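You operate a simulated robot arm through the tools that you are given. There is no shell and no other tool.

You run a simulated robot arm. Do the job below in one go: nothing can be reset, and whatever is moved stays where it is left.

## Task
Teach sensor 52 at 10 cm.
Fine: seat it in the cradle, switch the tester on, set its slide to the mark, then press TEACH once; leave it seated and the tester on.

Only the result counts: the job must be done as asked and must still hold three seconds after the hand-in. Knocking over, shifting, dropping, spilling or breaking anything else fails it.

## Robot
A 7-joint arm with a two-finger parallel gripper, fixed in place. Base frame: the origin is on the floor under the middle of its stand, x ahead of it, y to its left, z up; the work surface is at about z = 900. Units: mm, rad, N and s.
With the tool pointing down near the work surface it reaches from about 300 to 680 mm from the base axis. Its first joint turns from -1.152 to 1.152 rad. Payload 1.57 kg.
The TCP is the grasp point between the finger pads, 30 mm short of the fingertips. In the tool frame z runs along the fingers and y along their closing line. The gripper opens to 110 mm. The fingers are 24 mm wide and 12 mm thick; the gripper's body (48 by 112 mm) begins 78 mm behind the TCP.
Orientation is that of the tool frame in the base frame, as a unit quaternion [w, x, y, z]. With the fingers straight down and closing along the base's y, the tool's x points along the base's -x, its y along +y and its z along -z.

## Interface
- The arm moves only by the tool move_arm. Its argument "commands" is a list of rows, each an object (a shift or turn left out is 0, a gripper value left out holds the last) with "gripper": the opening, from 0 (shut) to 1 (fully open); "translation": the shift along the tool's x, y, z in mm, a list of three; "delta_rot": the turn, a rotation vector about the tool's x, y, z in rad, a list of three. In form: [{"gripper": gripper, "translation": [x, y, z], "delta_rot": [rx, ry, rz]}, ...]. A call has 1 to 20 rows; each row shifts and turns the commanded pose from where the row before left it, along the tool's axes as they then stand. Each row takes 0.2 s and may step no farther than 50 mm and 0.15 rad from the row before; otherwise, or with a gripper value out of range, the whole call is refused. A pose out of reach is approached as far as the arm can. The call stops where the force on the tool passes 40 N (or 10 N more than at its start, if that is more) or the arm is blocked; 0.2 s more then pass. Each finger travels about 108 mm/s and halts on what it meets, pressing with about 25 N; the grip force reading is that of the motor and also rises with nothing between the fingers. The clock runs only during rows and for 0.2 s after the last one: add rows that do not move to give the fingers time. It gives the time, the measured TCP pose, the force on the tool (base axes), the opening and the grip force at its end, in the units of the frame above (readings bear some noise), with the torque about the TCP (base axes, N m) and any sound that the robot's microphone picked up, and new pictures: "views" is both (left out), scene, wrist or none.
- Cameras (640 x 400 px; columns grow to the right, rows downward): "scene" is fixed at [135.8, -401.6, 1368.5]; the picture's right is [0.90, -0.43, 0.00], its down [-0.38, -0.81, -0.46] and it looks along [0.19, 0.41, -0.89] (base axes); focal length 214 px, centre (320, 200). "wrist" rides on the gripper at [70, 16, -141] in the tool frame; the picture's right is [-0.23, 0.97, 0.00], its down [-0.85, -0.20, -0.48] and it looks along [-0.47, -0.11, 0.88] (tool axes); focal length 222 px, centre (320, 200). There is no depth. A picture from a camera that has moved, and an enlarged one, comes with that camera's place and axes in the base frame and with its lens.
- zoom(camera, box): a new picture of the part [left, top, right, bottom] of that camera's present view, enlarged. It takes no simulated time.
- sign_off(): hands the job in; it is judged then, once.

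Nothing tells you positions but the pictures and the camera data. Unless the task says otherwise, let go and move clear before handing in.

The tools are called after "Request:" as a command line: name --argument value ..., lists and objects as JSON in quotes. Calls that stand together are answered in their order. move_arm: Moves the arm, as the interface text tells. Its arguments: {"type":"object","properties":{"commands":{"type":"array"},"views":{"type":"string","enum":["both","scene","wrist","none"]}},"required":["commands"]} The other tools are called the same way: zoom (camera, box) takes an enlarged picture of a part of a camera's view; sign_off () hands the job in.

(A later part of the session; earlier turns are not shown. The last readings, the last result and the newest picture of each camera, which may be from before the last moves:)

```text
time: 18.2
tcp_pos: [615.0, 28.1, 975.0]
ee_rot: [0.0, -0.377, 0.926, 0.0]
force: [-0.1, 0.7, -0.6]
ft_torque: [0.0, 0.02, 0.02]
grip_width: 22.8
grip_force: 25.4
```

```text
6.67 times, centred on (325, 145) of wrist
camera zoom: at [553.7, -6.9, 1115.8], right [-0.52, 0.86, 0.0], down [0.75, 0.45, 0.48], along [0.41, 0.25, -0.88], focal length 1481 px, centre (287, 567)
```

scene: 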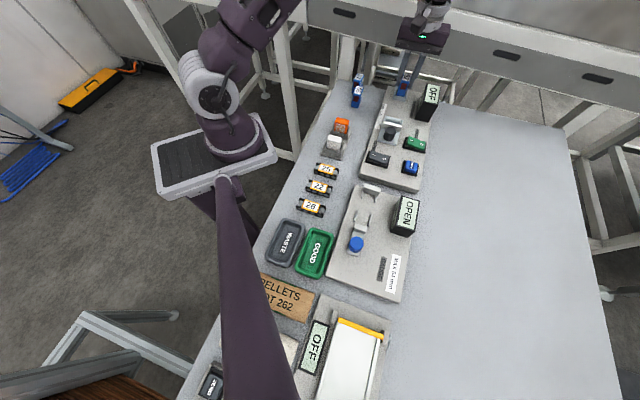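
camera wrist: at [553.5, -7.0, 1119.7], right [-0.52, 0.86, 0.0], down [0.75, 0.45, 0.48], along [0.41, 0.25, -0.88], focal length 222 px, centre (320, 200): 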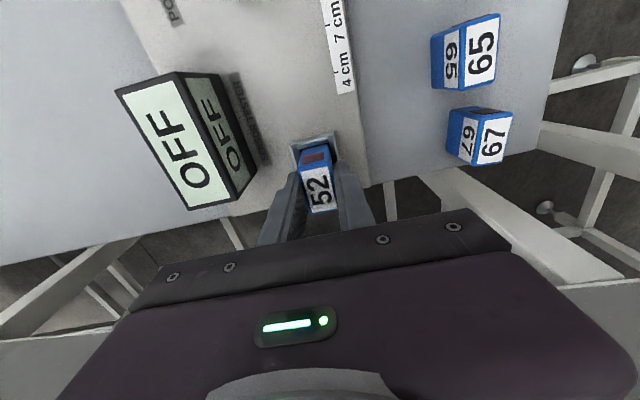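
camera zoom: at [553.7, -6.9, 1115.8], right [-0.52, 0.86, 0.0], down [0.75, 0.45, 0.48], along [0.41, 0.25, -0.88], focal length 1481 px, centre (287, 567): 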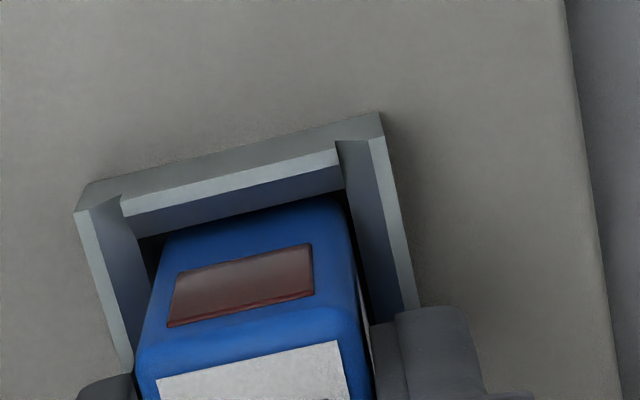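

Still no floor contact at z≈975. I'll keep going in 1 mm steps, watching the vertical force.

Request:
move_arm --commands '[{"gripper": 0.1, "translation": [0, 0, 1]}, {"gripper": 0.1}]' --views "none"

Request:
move_arm --commands '[{"gripper": 0.1, "translation": [0, 0, 1]}, {"gripper": 0.1}]' --views "scene"

Request:
zoom --camera "scene" --box '[385, 70, 425, 105]'

```text
time: 18.8
tcp_pos: [614.2, 29.8, 972.9]
ee_rot: [0.0, -0.377, 0.926, -0.001]
force: [0.0, 1.0, -1.3]
ft_torque: [-0.03, -0.02, -0.01]
grip_width: 23.0
grip_force: 24.9
```

```text
time: 19.4
tcp_pos: [615.4, 28.8, 972.0]
ee_rot: [0.0, -0.377, 0.926, 0.0]
force: [-0.9, 0.4, -0.3]
ft_torque: [-0.01, -0.02, 0.0]
grip_width: 22.9
grip_force: 25.3
```

scene: 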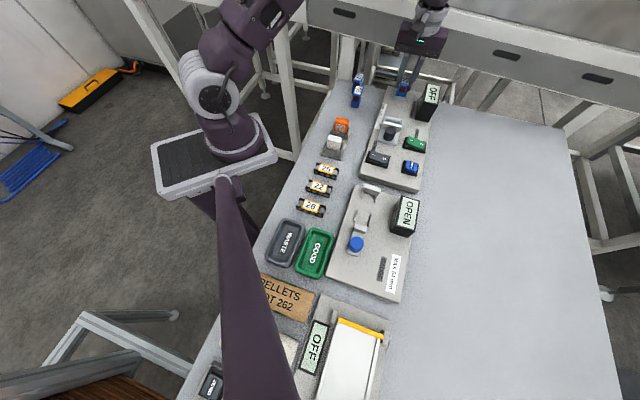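

```text
11.43 times, centred on (405, 88) of scene
camera zoom: at [135.8, -401.6, 1368.5], right [0.9, -0.43, 0.0], down [-0.38, -0.81, -0.46], along [0.19, 0.41, -0.89], focal length 2451 px, centre (-651, 1486)
```

zoom: 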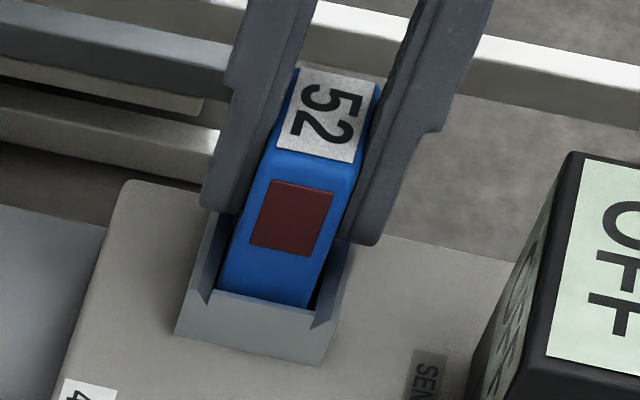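

Re-triangulating with the clearer corner gives wall tops at z≈937 and a floor near 922, so contact should come in the next millimetre or two.

Request:
move_arm --commands '[{"gripper": 0.1, "translation": [0, 0, 1]}, {"gripper": 0.1}]' --views "none"

Request:
move_arm --commands '[{"gripper": 0.1, "translation": [0, 0, 1]}, {"gripper": 0.1}]' --views "none"

```text
time: 20.0
tcp_pos: [615.7, 29.5, 971.2]
ee_rot: [-0.001, -0.377, 0.926, 0.001]
force: [0.4, -1.0, -0.1]
ft_torque: [-0.01, 0.01, 0.01]
grip_width: 23.0
grip_force: 25.3
```

```text
time: 20.6
tcp_pos: [616.1, 29.5, 971.9]
ee_rot: [0.001, -0.377, 0.926, -0.001]
force: [-1.6, 0.8, 11.7]
ft_torque: [-0.08, 0.16, -0.01]
grip_width: 23.1
grip_force: 24.8
```

Floor contact: 11.7 N up at z≈971. I'll open the fingers a little to release it and look.

Request:
move_arm --commands '[{"gripper": 0.1, "translation": [0, 0, -0.5]}, {"gripper": 0.3}, {"gripper": 0.38}, {"gripper": 0.38}]' --views "wrist"

Request:
zoom --camera "wrist" --box '[270, 115, 370, 215]'

Request:
zoom --camera "scene" --box '[385, 70, 425, 105]'

```text
time: 21.6
tcp_pos: [613.8, 28.4, 971.4]
ee_rot: [0.0, -0.377, 0.926, 0.001]
force: [-0.2, -0.8, 0.1]
ft_torque: [0.01, -0.01, 0.0]
grip_width: 41.7
grip_force: 0.0
camera wrist: at [553.5, -7.2, 1112.5], right [-0.52, 0.86, 0.0], down [0.75, 0.45, 0.48], along [0.41, 0.25, -0.88], focal length 222 px, centre (320, 200)
```

wrist: 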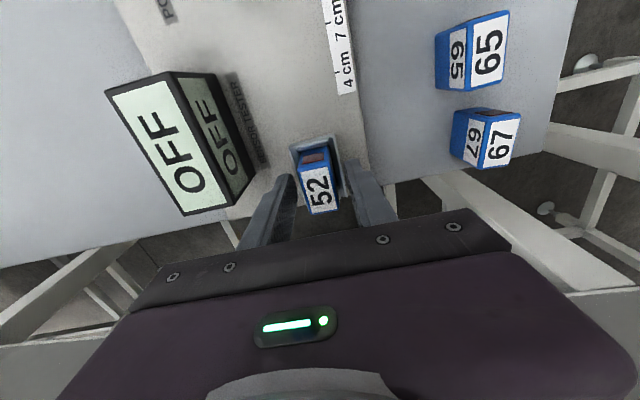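

```text
4.00 times, centred on (320, 165) of wrist
camera zoom: at [553.5, -7.2, 1112.5], right [-0.52, 0.86, 0.0], down [0.75, 0.45, 0.48], along [0.41, 0.25, -0.88], focal length 888 px, centre (320, 340)
```

zoom: 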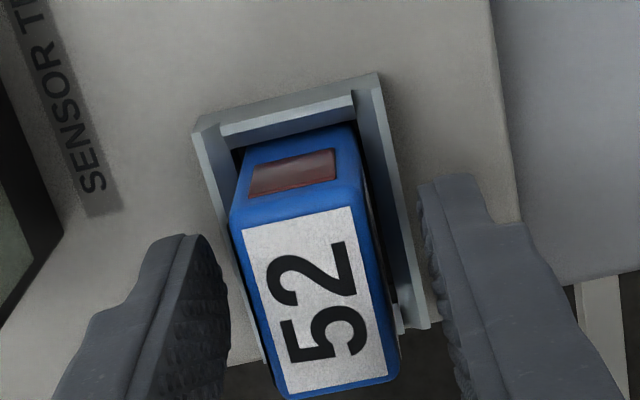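

```text
11.43 times, centred on (405, 88) of scene
camera zoom: at [135.8, -401.6, 1368.5], right [0.9, -0.43, 0.0], down [-0.38, -0.81, -0.46], along [0.19, 0.41, -0.89], focal length 2451 px, centre (-651, 1486)
```

zoom: 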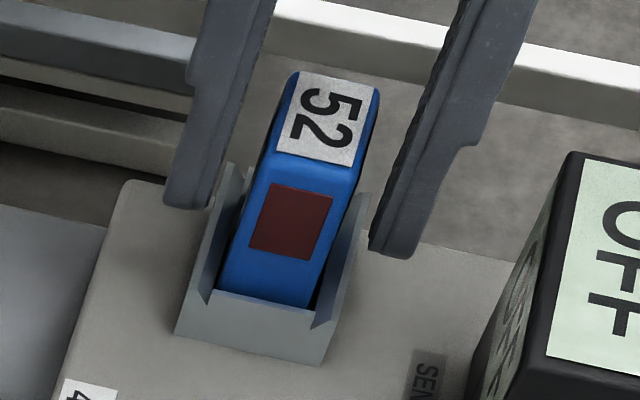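

Sensor 52 stands released in the cradle, window toward the slide. I'll rise straight up and check how it sits.

Request:
move_arm --commands '[{"gripper": 0.38, "translation": [0, 0, -15]}, {"gripper": 0.38, "translation": [0, 0, -25]}, {"gripper": 0.38, "translation": [0, 0, -40]}, {"gripper": 0.38, "translation": [0, 0, -30]}, {"gripper": 0.38}]' --views "both"

Request:
zoom --camera "wrist" --box '[270, 105, 370, 185]'

Request:
zoom --camera "scene" --box '[385, 70, 425, 105]'

```text
time: 22.8
tcp_pos: [615.2, 28.1, 1082.0]
ee_rot: [-0.001, -0.377, 0.926, 0.0]
force: [-0.3, -0.5, 0.9]
ft_torque: [0.03, 0.0, -0.02]
grip_width: 41.8
grip_force: 0.0
camera wrist: at [553.9, -7.3, 1223.3], right [-0.52, 0.86, 0.0], down [0.75, 0.45, 0.48], along [0.41, 0.25, -0.88], focal length 222 px, centre (320, 200)
```

scene: 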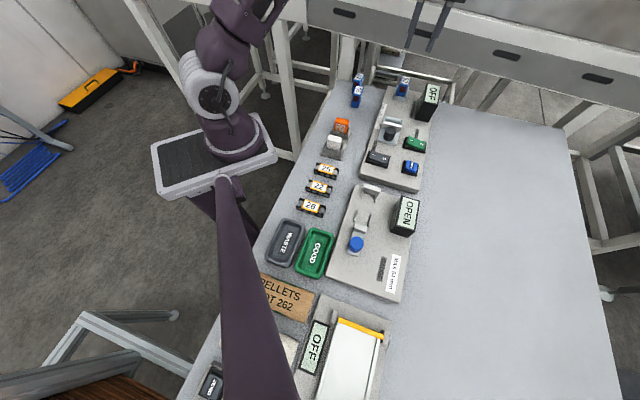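
wrist: 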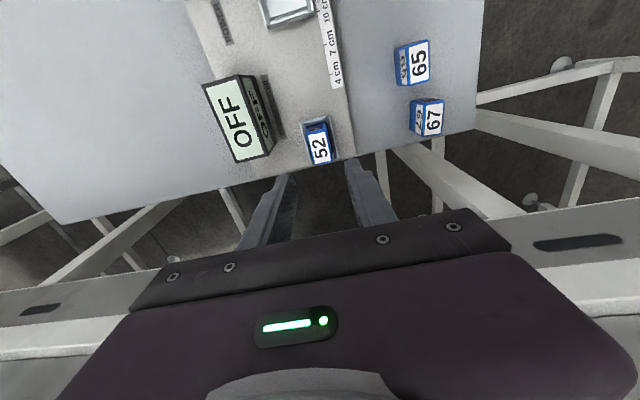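

```text
5.00 times, centred on (320, 145) of wrist
camera zoom: at [553.9, -7.3, 1223.3], right [-0.52, 0.86, 0.0], down [0.75, 0.45, 0.48], along [0.41, 0.25, -0.88], focal length 1111 px, centre (320, 475)
```

zoom: 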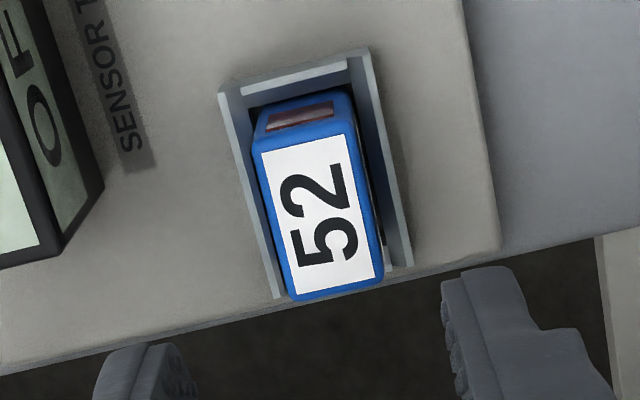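

```text
11.43 times, centred on (405, 88) of scene
camera zoom: at [135.8, -401.6, 1368.5], right [0.9, -0.43, 0.0], down [-0.38, -0.81, -0.46], along [0.19, 0.41, -0.89], focal length 2451 px, centre (-651, 1486)
```

zoom: 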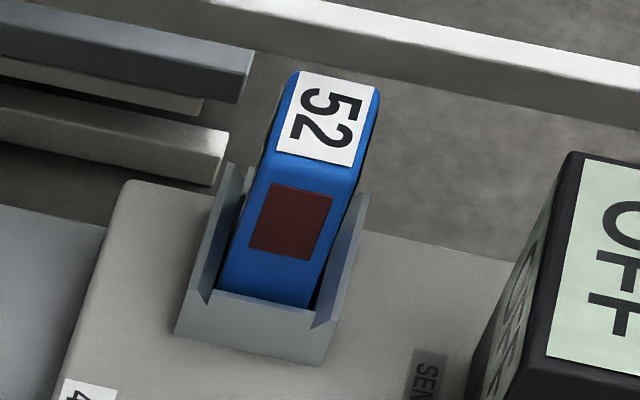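

Request:
zoom --camera "wrist" --box '[297, 110, 345, 170]'

Request:
zoom --camera "scene" --box '[395, 75, 415, 100]'

Request:
zoom --camera "scene" --box '[360, 110, 440, 185]'

```text
6.67 times, centred on (321, 140) of wrist
camera zoom: at [553.9, -7.3, 1223.3], right [-0.52, 0.86, 0.0], down [0.75, 0.45, 0.48], along [0.41, 0.25, -0.88], focal length 1481 px, centre (313, 600)
```

zoom: 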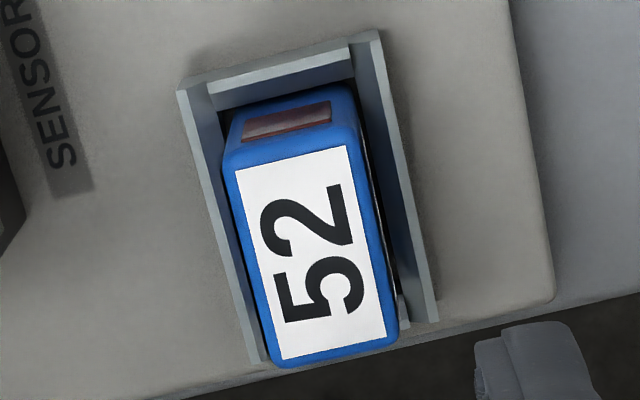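

```text
16.00 times, centred on (405, 88) of scene
camera zoom: at [135.8, -401.6, 1368.5], right [0.9, -0.43, 0.0], down [-0.38, -0.81, -0.46], along [0.19, 0.41, -0.89], focal length 3432 px, centre (-1040, 2000)
```

zoom: 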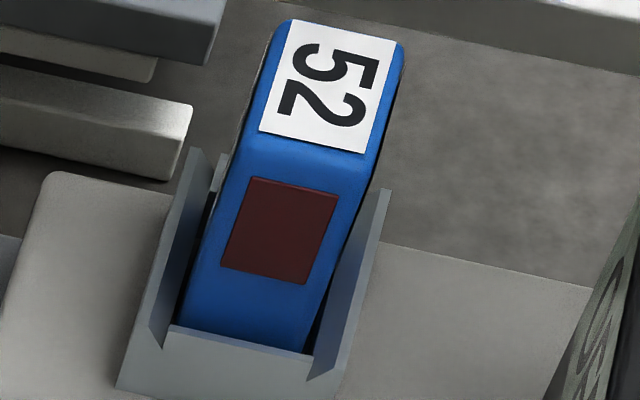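

```text
5.33 times, centred on (400, 148) of scene
camera zoom: at [135.8, -401.6, 1368.5], right [0.9, -0.43, 0.0], down [-0.38, -0.81, -0.46], along [0.19, 0.41, -0.89], focal length 1144 px, centre (-107, 480)
```

zoom: 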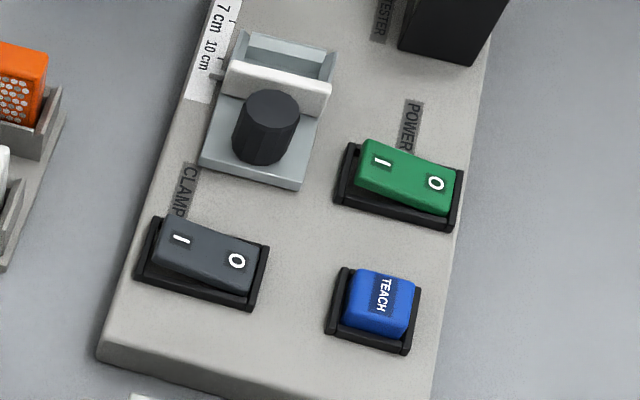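

Sensor 52 sits upright inside the cradle walls, window toward the slide. Next is POWER: the I mark is near (520, -147, 940). I'll position the +y finger above it with the gripper partly open, and check from above.

Request:
move_arm --commands '[{"gripper": 0.4, "translation": [38, -17.3, 0]}, {"gripper": 0.4, "translation": [38, -17.3, 0]}, {"gripper": 0.4, "translation": [38, -17.3, 0]}, {"gripper": 0.4, "translation": [38, -17.2, 0]}, {"gripper": 0.4, "translation": [37.9, -17.2, 0]}, {"gripper": 0.4, "translation": [0, 0, 30]}, {"gripper": 0.4, "translation": [0, 0, 30]}, {"gripper": 0.4}]' --views "both"

Request:
zoom --camera "wrist" --box '[260, 80, 420, 200]'

```text
time: 24.6
tcp_pos: [539.3, -165.3, 1020.6]
ee_rot: [-0.001, -0.377, 0.926, 0.0]
force: [0.1, 0.4, -0.2]
ft_torque: [-0.01, -0.02, -0.01]
grip_width: 44.2
grip_force: 0.1
camera wrist: at [477.4, -201.4, 1161.7], right [-0.52, 0.86, 0.0], down [0.75, 0.45, 0.48], along [0.41, 0.25, -0.88], focal length 222 px, centre (320, 200)
```

scene: 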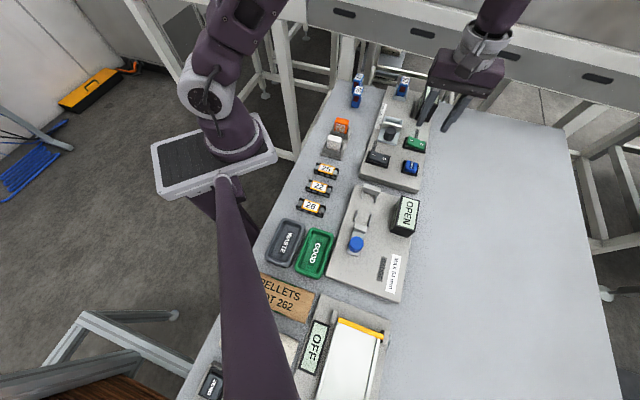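
wrist: 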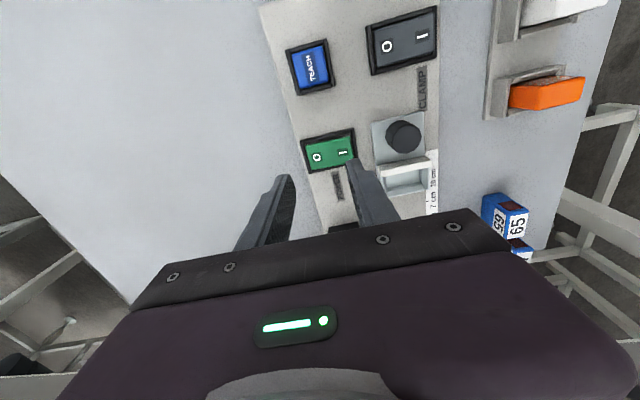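

```text
3.33 times, centred on (340, 140) of wrist
camera zoom: at [477.4, -201.4, 1161.7], right [-0.52, 0.86, 0.0], down [0.75, 0.45, 0.48], along [0.41, 0.25, -0.88], focal length 740 px, centre (253, 400)
```

zoom: 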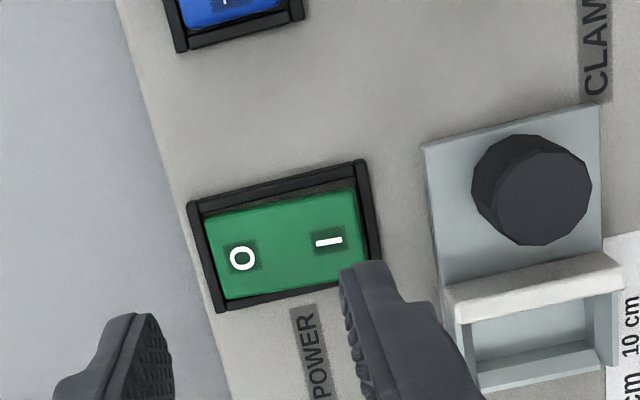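

Relative to the tool, the rocker's centre is at y≈9.7 with the I end out to y≈33.6; the +y finger is at 28, so I'll shift by -2.5 mm so it lands mid-I. Then I'll lower to just above the rocker.

Request:
move_arm --commands '[{"gripper": 0.4, "translation": [1, -2.5, 10]}, {"gripper": 0.4, "translation": [0, 0, 15]}, {"gripper": 0.4, "translation": [0, 0, 15]}, {"gripper": 0.4}]' --views "both"

Request:
zoom --camera "wrist" --box '[260, 80, 420, 200]'

Request:
zoom --camera "scene" --box '[380, 100, 480, 170]'

```text
time: 25.6
tcp_pos: [541.0, -167.6, 980.1]
ee_rot: [0.0, -0.377, 0.926, 0.0]
force: [0.2, -0.1, 0.2]
ft_torque: [0.03, -0.01, 0.0]
grip_width: 44.2
grip_force: 0.0
camera wrist: at [478.7, -203.7, 1122.0], right [-0.52, 0.86, 0.0], down [0.75, 0.45, 0.48], along [0.41, 0.25, -0.88], focal length 222 px, centre (320, 200)
```

scene: 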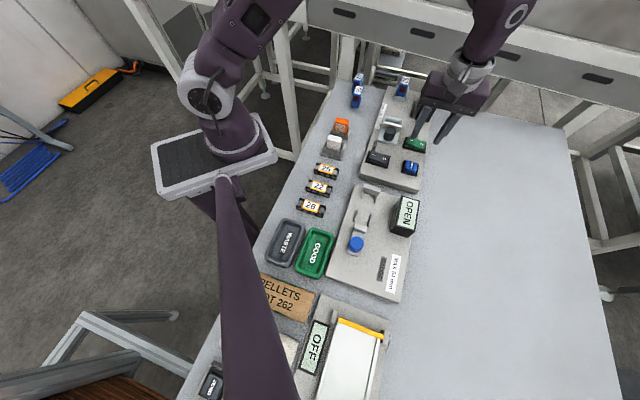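
wrist: 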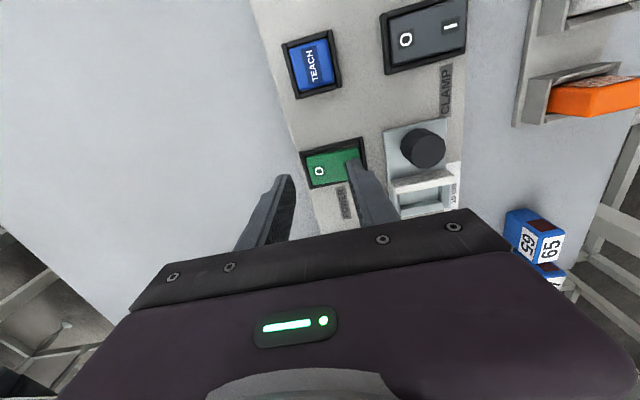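

```text
3.33 times, centred on (340, 140) of wrist
camera zoom: at [478.7, -203.7, 1122.0], right [-0.52, 0.86, 0.0], down [0.75, 0.45, 0.48], along [0.41, 0.25, -0.88], focal length 740 px, centre (253, 400)
```

zoom: 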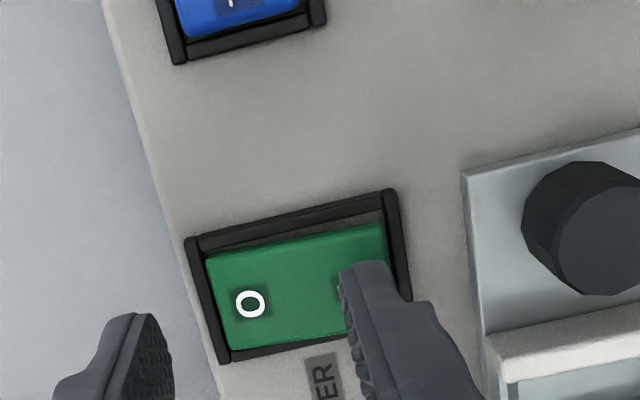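

```text
5.71 times, centred on (430, 135) of scene
camera zoom: at [135.8, -401.6, 1368.5], right [0.9, -0.43, 0.0], down [-0.38, -0.81, -0.46], along [0.19, 0.41, -0.89], focal length 1226 px, centre (-309, 571)
```

zoom: 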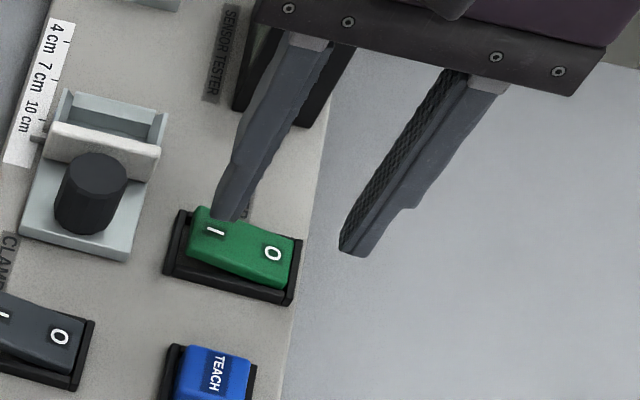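

The projections of the finger and of the I mark agree to within a couple of millimetres. I'll press down in small steps, watching the force and listening for a click.

Request:
move_arm --commands '[{"gripper": 0.4, "translation": [0, 0, 4]}, {"gripper": 0.4, "translation": [0, 0, 3]}, {"gripper": 0.4, "translation": [0, 0, 2]}, {"gripper": 0.4, "translation": [0, 0, 2]}]' --views "scene"

Request:
zoom --camera "scene" --box '[380, 75, 480, 170]'

```text
time: 26.6
tcp_pos: [541.8, -167.1, 970.4]
ee_rot: [0.0, -0.377, 0.926, 0.0]
force: [-0.5, 0.4, -1.2]
ft_torque: [-0.03, 0.01, -0.01]
grip_width: 44.1
grip_force: 0.0
```

scene: 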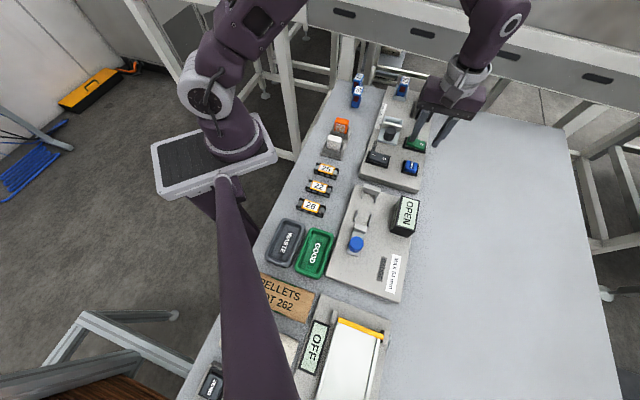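

```text
4.21 times, centred on (430, 122) of scene
camera zoom: at [135.8, -401.6, 1368.5], right [0.9, -0.43, 0.0], down [-0.38, -0.81, -0.46], along [0.19, 0.41, -0.89], focal length 903 px, centre (-143, 526)
```

zoom: 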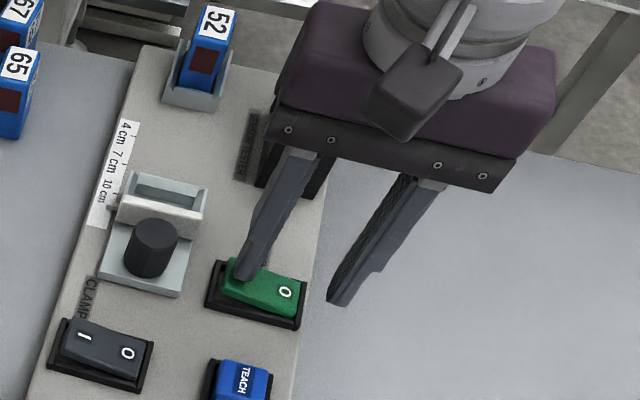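

No contact force yet at tip z≈940. Continuing down.

Request:
move_arm --commands '[{"gripper": 0.4, "translation": [0, 0, 1.5]}, {"gripper": 0.4, "translation": [0, 0, 1.5]}, {"gripper": 0.4}]' --views "none"

Request:
move_arm --commands '[{"gripper": 0.4, "translation": [0, 0, 1.5]}, {"gripper": 0.4, "translation": [0, 0, 1.5]}, {"gripper": 0.4}]' --views "scene"

Request:
zoom --camera "scene" --box '[380, 75, 480, 170]'

```text
time: 27.4
tcp_pos: [541.5, -167.0, 966.7]
ee_rot: [0.0, -0.377, 0.926, 0.0]
force: [-0.3, 1.1, 1.1]
ft_torque: [0.02, 0.09, -0.02]
grip_width: 44.7
grip_force: 0.2
```

```text
time: 28.2
tcp_pos: [541.9, -166.9, 963.1]
ee_rot: [-0.001, -0.377, 0.926, 0.0]
force: [-0.5, -0.1, -0.5]
ft_torque: [0.03, 0.01, 0.0]
grip_width: 44.2
grip_force: 0.1
```

scene: 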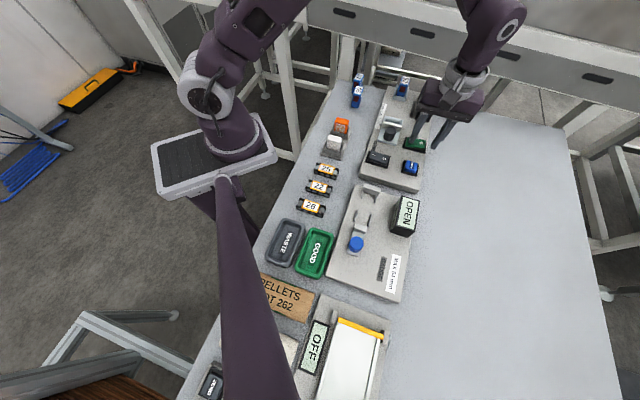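

```text
4.21 times, centred on (430, 122) of scene
camera zoom: at [135.8, -401.6, 1368.5], right [0.9, -0.43, 0.0], down [-0.38, -0.81, -0.46], along [0.19, 0.41, -0.89], focal length 903 px, centre (-143, 526)
```

zoom: 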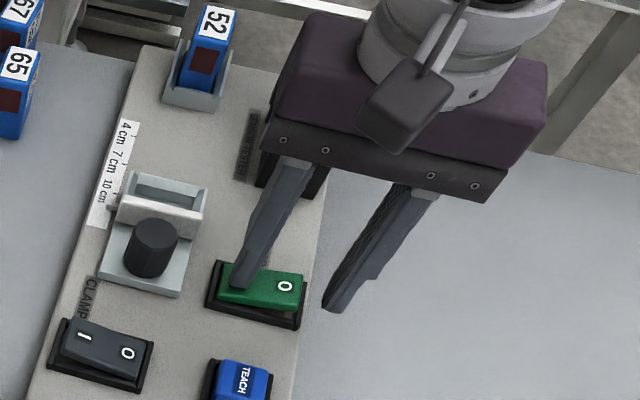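

The rocker looks tipped to I now. I'll zoom before lifting.

Request:
zoom --camera "scene" --box '[395, 125, 445, 160]'

Request:
move_arm --commands '[{"gripper": 0.4, "translation": [0, 0, -10]}, {"gripper": 0.4, "translation": [0, 0, -30]}, {"gripper": 0.4, "translation": [0, 0, -30]}, {"gripper": 0.4}]' --views "both"

Request:
zoom --camera "scene" --box '[380, 75, 460, 170]'

Request:
zoom --camera "wrist" --box '[260, 80, 420, 200]'

```text
11.43 times, centred on (420, 142) of scene
camera zoom: at [135.8, -401.6, 1368.5], right [0.9, -0.43, 0.0], down [-0.38, -0.81, -0.46], along [0.19, 0.41, -0.89], focal length 2451 px, centre (-823, 857)
```

zoom: 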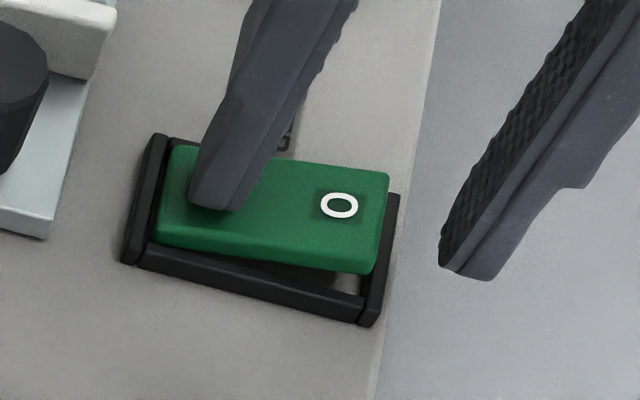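

```text
time: 29.2
tcp_pos: [540.7, -167.7, 1034.4]
ee_rot: [0.0, -0.377, 0.926, 0.0]
force: [0.2, -0.1, -0.1]
ft_torque: [-0.01, 0.0, 0.01]
grip_width: 44.2
grip_force: 0.0
camera wrist: at [478.5, -203.8, 1175.5], right [-0.52, 0.86, 0.0], down [0.75, 0.45, 0.48], along [0.41, 0.25, -0.88], focal length 222 px, centre (320, 200)
```

scene: 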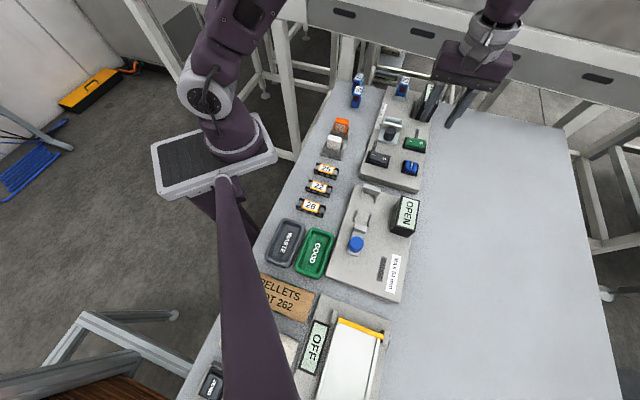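
wrist: 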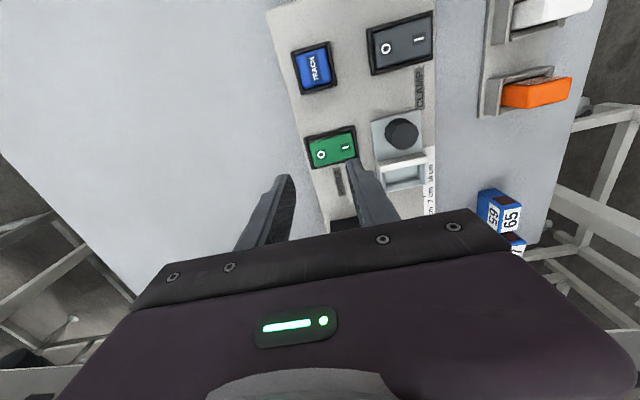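

```text
4.21 times, centred on (420, 122) of scene
camera zoom: at [135.8, -401.6, 1368.5], right [0.9, -0.43, 0.0], down [-0.38, -0.81, -0.46], along [0.19, 0.41, -0.89], focal length 903 px, centre (-101, 526)
```

zoom: 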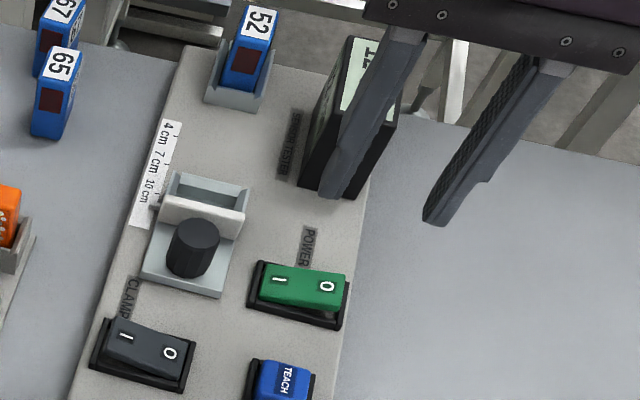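

```text
3.33 times, centred on (340, 140) of wrist
camera zoom: at [478.5, -203.8, 1175.5], right [-0.52, 0.86, 0.0], down [0.75, 0.45, 0.48], along [0.41, 0.25, -0.88], focal length 740 px, centre (253, 400)
```

zoom: 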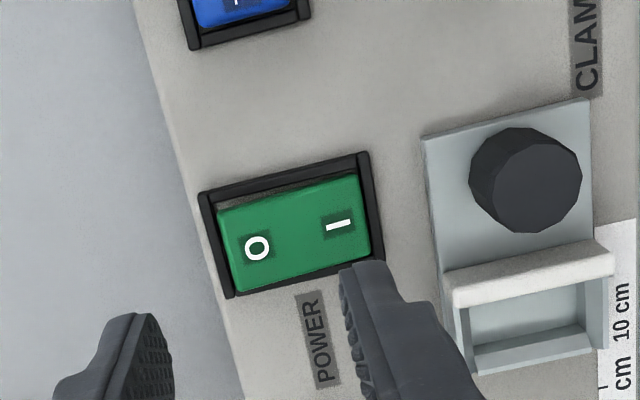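

POWER is now on the I side (O end raised) and the display has changed. Now the slide: I'll put the wrist camera straight above the pointer (near (490, -52)) so the tick reading is free of parallax.

Request:
move_arm --commands '[{"gripper": 0.4, "translation": [0, 0, -30]}, {"gripper": 0.4, "translation": [-28.3, 25.6, 0]}, {"gripper": 0.4, "translation": [-28.3, 25.6, 0]}, {"gripper": 0.4, "translation": [-28.3, 25.5, 0]}, {"gripper": 0.4, "translation": [-28.4, 25.5, 0]}, {"gripper": 0.4}]' --views "both"

Request:
zoom --camera "wrist" --box '[280, 50, 360, 110]'

Request:
zoom --camera "scene" --box '[390, 75, 450, 120]'

```text
time: 30.6
tcp_pos: [549.8, -14.1, 1063.5]
ee_rot: [0.001, -0.377, 0.926, 0.0]
force: [0.4, 0.2, 0.3]
ft_torque: [0.03, 0.0, -0.02]
grip_width: 43.9
grip_force: 0.1
camera wrist: at [488.7, -50.7, 1205.2], right [-0.52, 0.86, 0.0], down [0.75, 0.45, 0.48], along [0.41, 0.25, -0.88], focal length 222 px, centre (320, 200)
```

scene: 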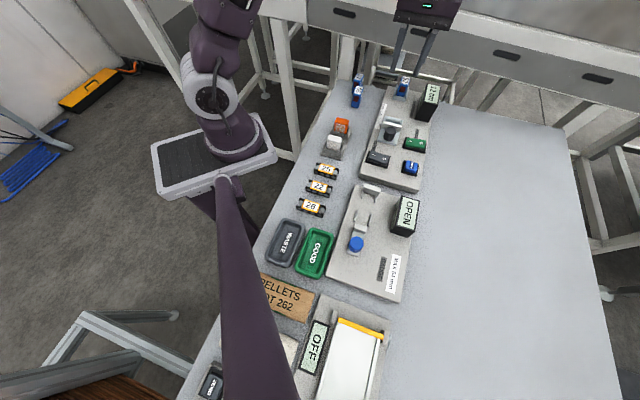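
wrist: 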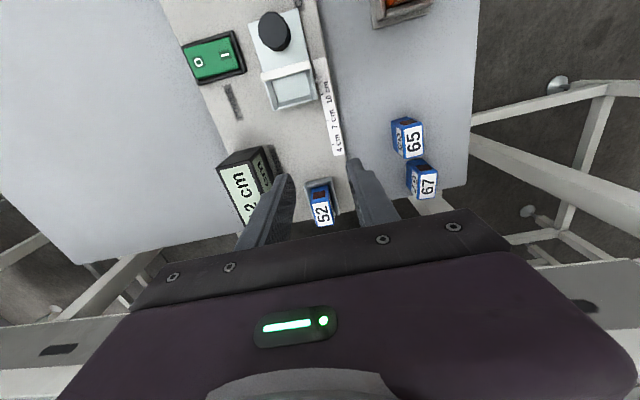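

```text
6.67 times, centred on (320, 80) of wrist
camera zoom: at [488.7, -50.7, 1205.2], right [-0.52, 0.86, 0.0], down [0.75, 0.45, 0.48], along [0.41, 0.25, -0.88], focal length 1481 px, centre (320, 1000)
```

zoom: 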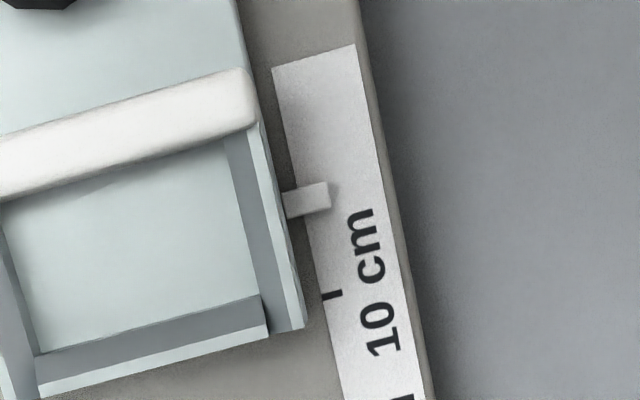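

```text
8.89 times, centred on (420, 98) of scene
camera zoom: at [135.8, -401.6, 1368.5], right [0.9, -0.43, 0.0], down [-0.38, -0.81, -0.46], along [0.19, 0.41, -0.89], focal length 1906 px, centre (-569, 1111)
```

zoom: 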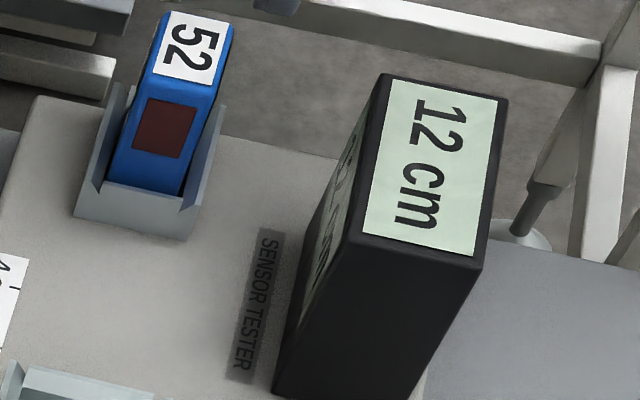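

The display reads "12 cm", and straight-down measurement puts the pointer 15 mm beyond the 10 cm tick (the tick spacing checks out at 30 mm). I'll look at the knob to plan gripping it.

Request:
zoom --camera "wrist" --box '[230, 0, 330, 75]'

Request:
zoom --camera "scene" --box '[370, 110, 415, 148]'

```text
5.33 times, centred on (280, 38) of wrist
camera zoom: at [488.7, -50.7, 1205.2], right [-0.52, 0.86, 0.0], down [0.75, 0.45, 0.48], along [0.41, 0.25, -0.88], focal length 1185 px, centre (533, 1067)
```

zoom: 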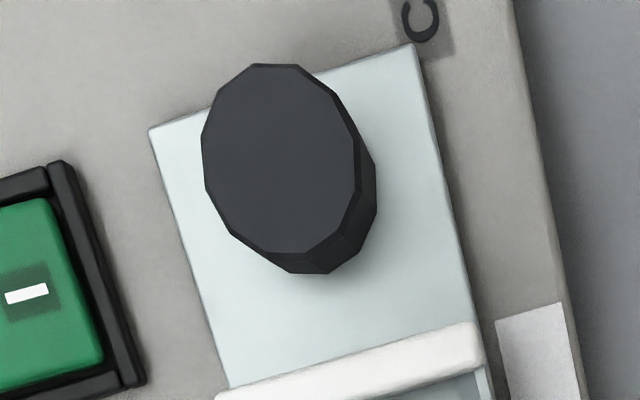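

```text
10.53 times, centred on (392, 129) of scene
camera zoom: at [135.8, -401.6, 1368.5], right [0.9, -0.43, 0.0], down [-0.38, -0.81, -0.46], along [0.19, 0.41, -0.89], focal length 2258 px, centre (-443, 947)
```

zoom: 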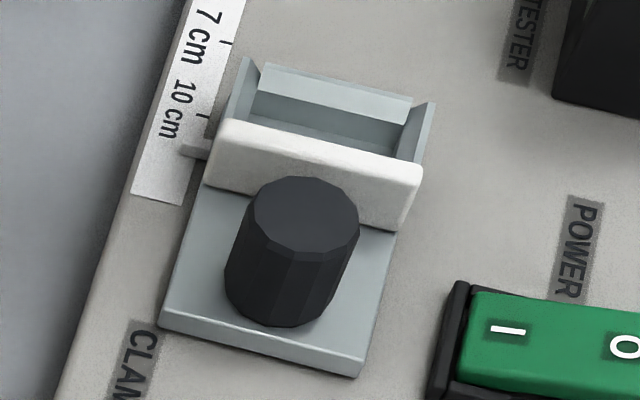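

The knob's top is at about (478, -107, 957), 26 mm across, with 29 mm to the white plate. I'll move above it with a 50 mm opening, descend most of the way, and check.

Request:
move_arm --commands '[{"gripper": 0.45, "translation": [38.9, -5.5, 0]}, {"gripper": 0.45, "translation": [38.9, -5.5, 0]}, {"gripper": 0.45, "translation": [38.9, -5.4, 0]}, {"gripper": 0.45, "translation": [0, 0, 25]}, {"gripper": 0.45, "translation": [0, 0, 25]}, {"gripper": 0.45, "translation": [0, 0, 20]}, {"gripper": 0.45}]' --views "both"

Request:
zoom --camera "wrist" --box '[260, 110, 380, 200]'

Request:
zoom --camera "scene" --box '[360, 85, 440, 150]'

```text
time: 32.2
tcp_pos: [479.0, -108.7, 994.9]
ee_rot: [0.0, -0.377, 0.926, 0.001]
force: [0.5, 0.6, 0.0]
ft_torque: [0.01, 0.0, 0.0]
grip_width: 49.4
grip_force: 0.1
camera wrist: at [416.5, -145.1, 1135.4], right [-0.52, 0.86, 0.0], down [0.75, 0.45, 0.48], along [0.41, 0.25, -0.88], focal length 222 px, centre (320, 200)
```

scene: 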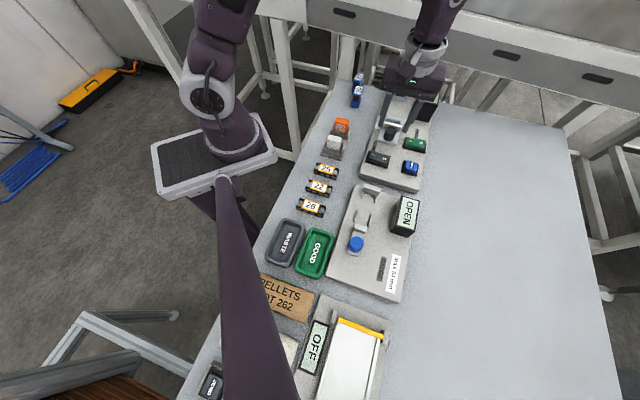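
wrist: 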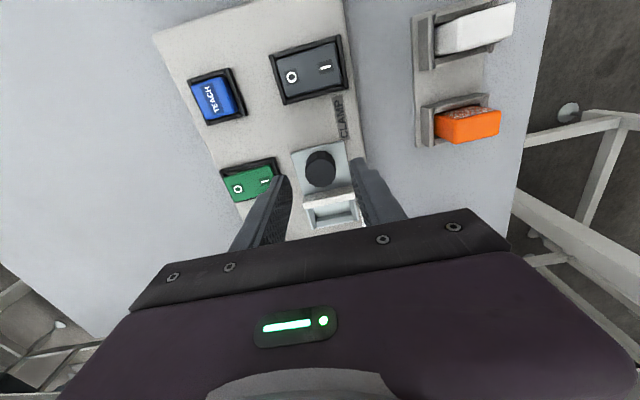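

```text
4.44 times, centred on (320, 155) of wrist
camera zoom: at [416.5, -145.1, 1135.4], right [-0.52, 0.86, 0.0], down [0.75, 0.45, 0.48], along [0.41, 0.25, -0.88], focal length 987 px, centre (320, 400)
```

zoom: 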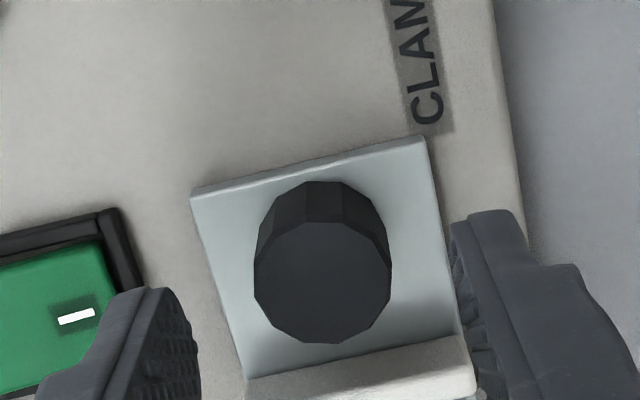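

```text
6.15 times, centred on (400, 118) of scene
camera zoom: at [135.8, -401.6, 1368.5], right [0.9, -0.43, 0.0], down [-0.38, -0.81, -0.46], along [0.19, 0.41, -0.89], focal length 1320 px, centre (-172, 708)
```

zoom: 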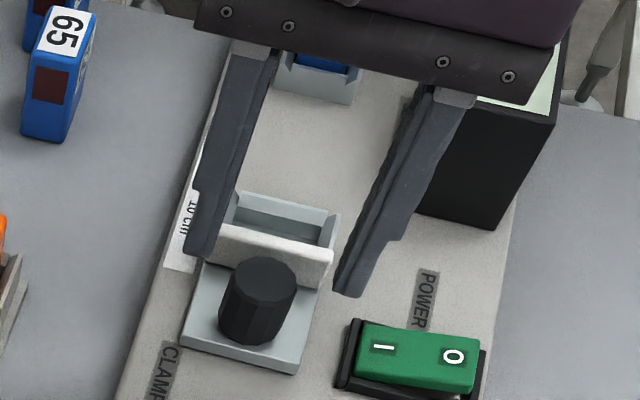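

The knob is centred between the fingers to within 0.3 mm. Descending to TCP z≈968 and closing on the knob.

Request:
move_arm --commands '[{"gripper": 0.45, "translation": [0, 0, 15]}, {"gripper": 0.45, "translation": [0, 0, 11]}, {"gripper": 0.45}]' --views "none"

Request:
move_arm --commands '[{"gripper": 0.15}, {"gripper": 0.15}, {"gripper": 0.15}]' --views "both"

Request:
zoom --camera "scene" --box '[365, 95, 425, 145]'

Request:
zoom --camera "wrist" --box '[260, 110, 380, 200]'

```text
time: 33.0
tcp_pos: [478.4, -109.6, 967.4]
ee_rot: [0.0, -0.376, 0.926, 0.0]
force: [1.1, -0.4, -0.6]
ft_torque: [0.02, -0.04, -0.04]
grip_width: 49.4
grip_force: 0.1
```

```text
time: 33.8
tcp_pos: [477.8, -108.3, 968.8]
ee_rot: [0.0, -0.378, 0.926, 0.001]
force: [-6.8, 7.3, -2.1]
ft_torque: [-0.06, -0.08, 0.0]
grip_width: 27.0
grip_force: 37.5
camera wrist: at [416.7, -144.7, 1109.4], right [-0.52, 0.86, 0.0], down [0.75, 0.45, 0.48], along [0.41, 0.25, -0.88], focal length 222 px, centre (320, 200)
```

scene: 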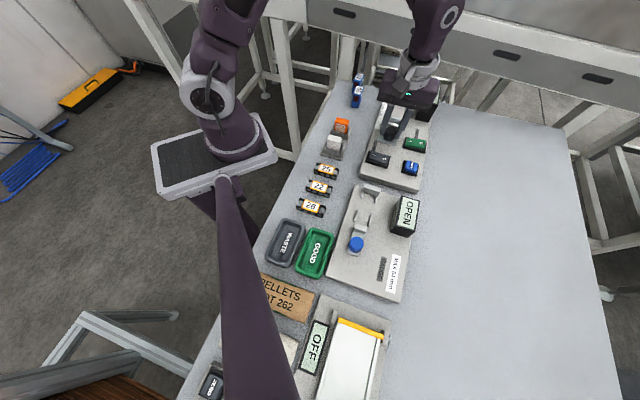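
wrist: 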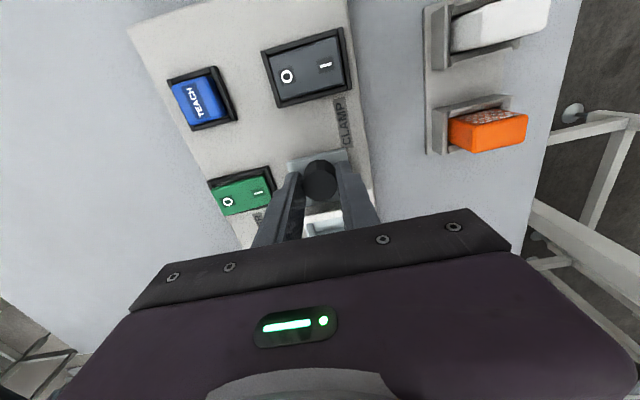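

```text
8.00 times, centred on (395, 120) of scene
camera zoom: at [135.7, -401.4, 1368.6], right [0.9, -0.43, 0.0], down [-0.38, -0.81, -0.46], along [0.19, 0.41, -0.89], focal length 1716 px, centre (-280, 840)
```

zoom: 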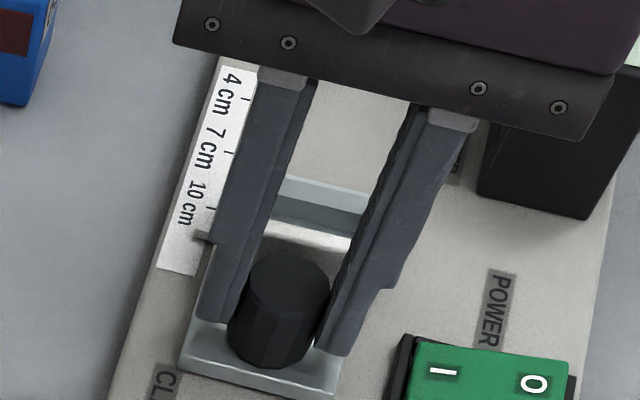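

```text
4.44 times, centred on (320, 155) of wrist
camera zoom: at [416.7, -144.7, 1109.4], right [-0.52, 0.86, 0.0], down [0.75, 0.45, 0.48], along [0.41, 0.25, -0.88], focal length 987 px, centre (320, 400)
```

zoom: 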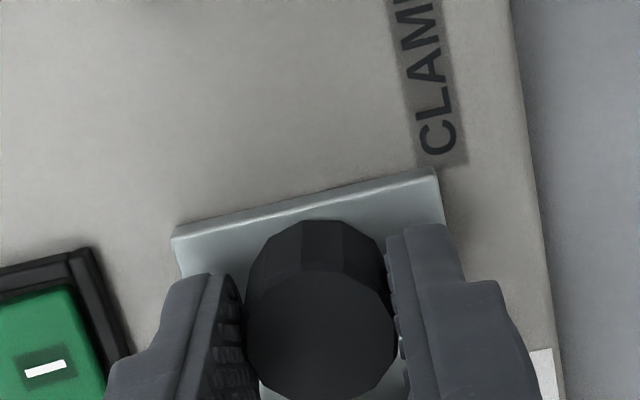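

The knob is gripped (27 mm), with a slight side load of about 10 N along +y that I'll relieve by half a millimetre. Then I'll slide 15 mm toward the cradle in small steps.

Request:
move_arm --commands '[{"gripper": 0.15, "translation": [0, 0.6, 0]}, {"gripper": 0.15, "translation": [-2, 0, 0]}, {"gripper": 0.15, "translation": [-2, 0, 0]}, {"gripper": 0.15}]' --views "none"

Request:
zoom --camera "scene" --box '[365, 95, 425, 145]'

```text
time: 34.8
tcp_pos: [481.1, -106.2, 967.6]
ee_rot: [0.0, -0.377, 0.926, 0.0]
force: [-1.5, 0.8, -3.9]
ft_torque: [0.02, 0.51, -0.07]
grip_width: 26.7
grip_force: 37.7
```

```text
8.00 times, centred on (395, 120) of scene
camera zoom: at [135.8, -401.6, 1368.5], right [0.9, -0.43, 0.0], down [-0.38, -0.81, -0.46], along [0.19, 0.41, -0.89], focal length 1716 px, centre (-280, 840)
```

zoom: 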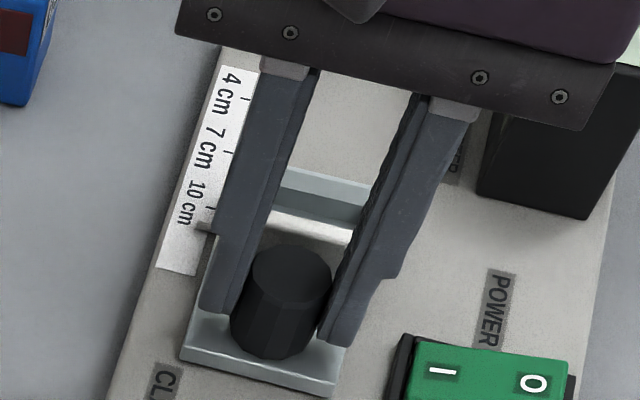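

The slide follows. Continuing another 9 mm, then I'll measure again.

Request:
move_arm --commands '[{"gripper": 0.15, "translation": [-2, 0, 0]}, {"gripper": 0.15, "translation": [-2, 0, 0]}, {"gripper": 0.15, "translation": [-2, 0, 0]}, {"gripper": 0.15, "translation": [-2, 0, 0]}, {"gripper": 0.15, "translation": [-1, 0, 0]}, {"gripper": 0.15}]' --views "both"

Request:
zoom --camera "scene" --box '[365, 95, 425, 145]'

Request:
zoom --camera "wrist" --box '[300, 130, 420, 220]'

```text
time: 36.2
tcp_pos: [489.1, -99.4, 968.0]
ee_rot: [-0.001, -0.377, 0.926, 0.0]
force: [-1.2, 2.8, -16.3]
ft_torque: [-0.29, -0.09, -0.07]
grip_width: 26.8
grip_force: 37.4
camera wrist: at [425.9, -135.3, 1109.4], right [-0.52, 0.86, 0.0], down [0.75, 0.45, 0.48], along [0.41, 0.25, -0.88], focal length 222 px, centre (320, 200)
```

scene: 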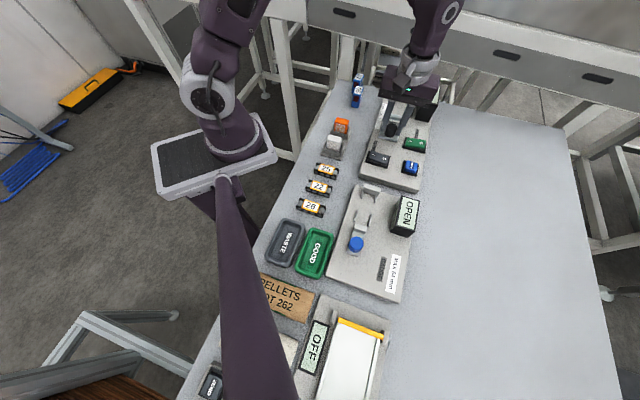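
wrist: 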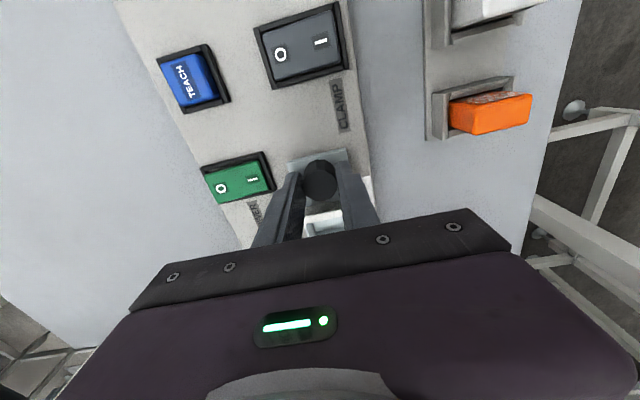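

```text
8.00 times, centred on (395, 120) of scene
camera zoom: at [136.0, -401.5, 1368.5], right [0.9, -0.43, 0.0], down [-0.38, -0.81, -0.46], along [0.19, 0.41, -0.89], focal length 1716 px, centre (-280, 840)
```

zoom: 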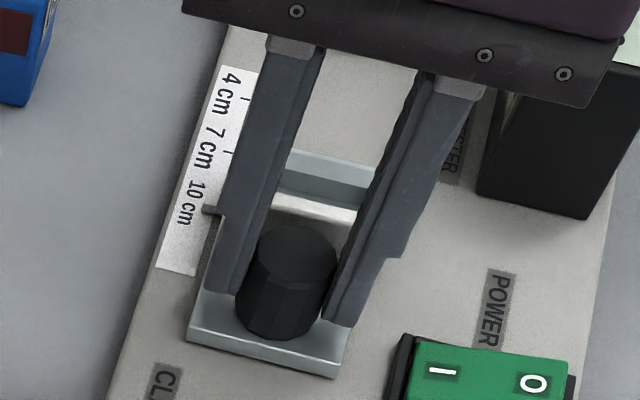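

```text
4.44 times, centred on (360, 175) of wrist
camera zoom: at [425.9, -135.3, 1109.4], right [-0.52, 0.86, 0.0], down [0.75, 0.45, 0.48], along [0.41, 0.25, -0.88], focal length 987 px, centre (142, 311)
```

zoom: 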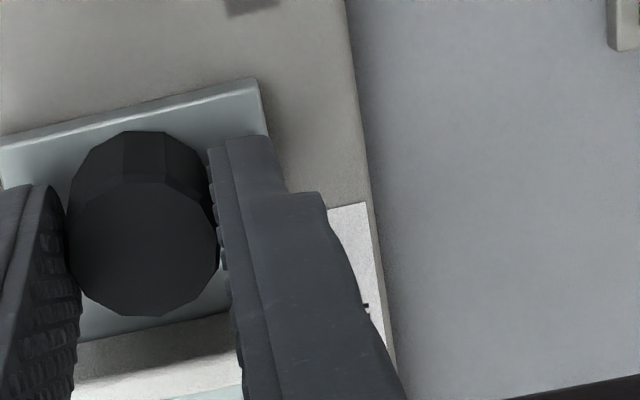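

With about 2.5 mm parallax from the pointer's height, the scene view agrees with roughly 2 mm left to go. I'll move 2.1 mm more, ease the vertical load, release and verify from straight above.

Request:
move_arm --commands '[{"gripper": 0.15, "translation": [-1.1, 0, 0.3]}, {"gripper": 0.15, "translation": [-1.0, 0, 0.3]}, {"gripper": 0.15}, {"gripper": 0.15}]' --views "none"

Request:
zoom --camera "scene" --box '[365, 95, 425, 145]'

```text
time: 37.2
tcp_pos: [488.4, -98.2, 968.1]
ee_rot: [0.001, -0.378, 0.926, -0.001]
force: [-4.1, 3.1, 6.2]
ft_torque: [0.02, 0.66, 0.02]
grip_width: 26.8
grip_force: 37.8
```

```text
8.00 times, centred on (395, 120) of scene
camera zoom: at [135.6, -401.5, 1368.6], right [0.9, -0.43, 0.0], down [-0.38, -0.81, -0.46], along [0.19, 0.41, -0.89], focal length 1716 px, centre (-280, 840)
```

zoom: 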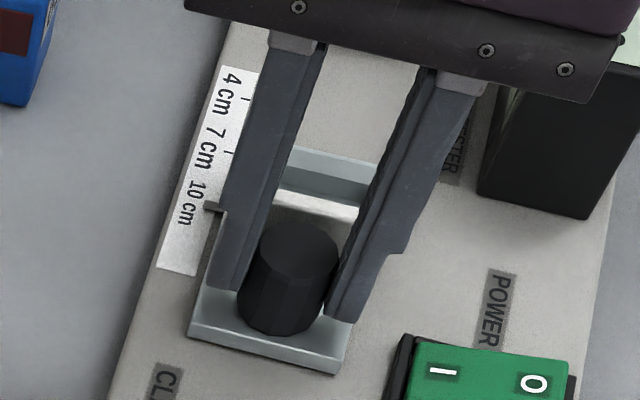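

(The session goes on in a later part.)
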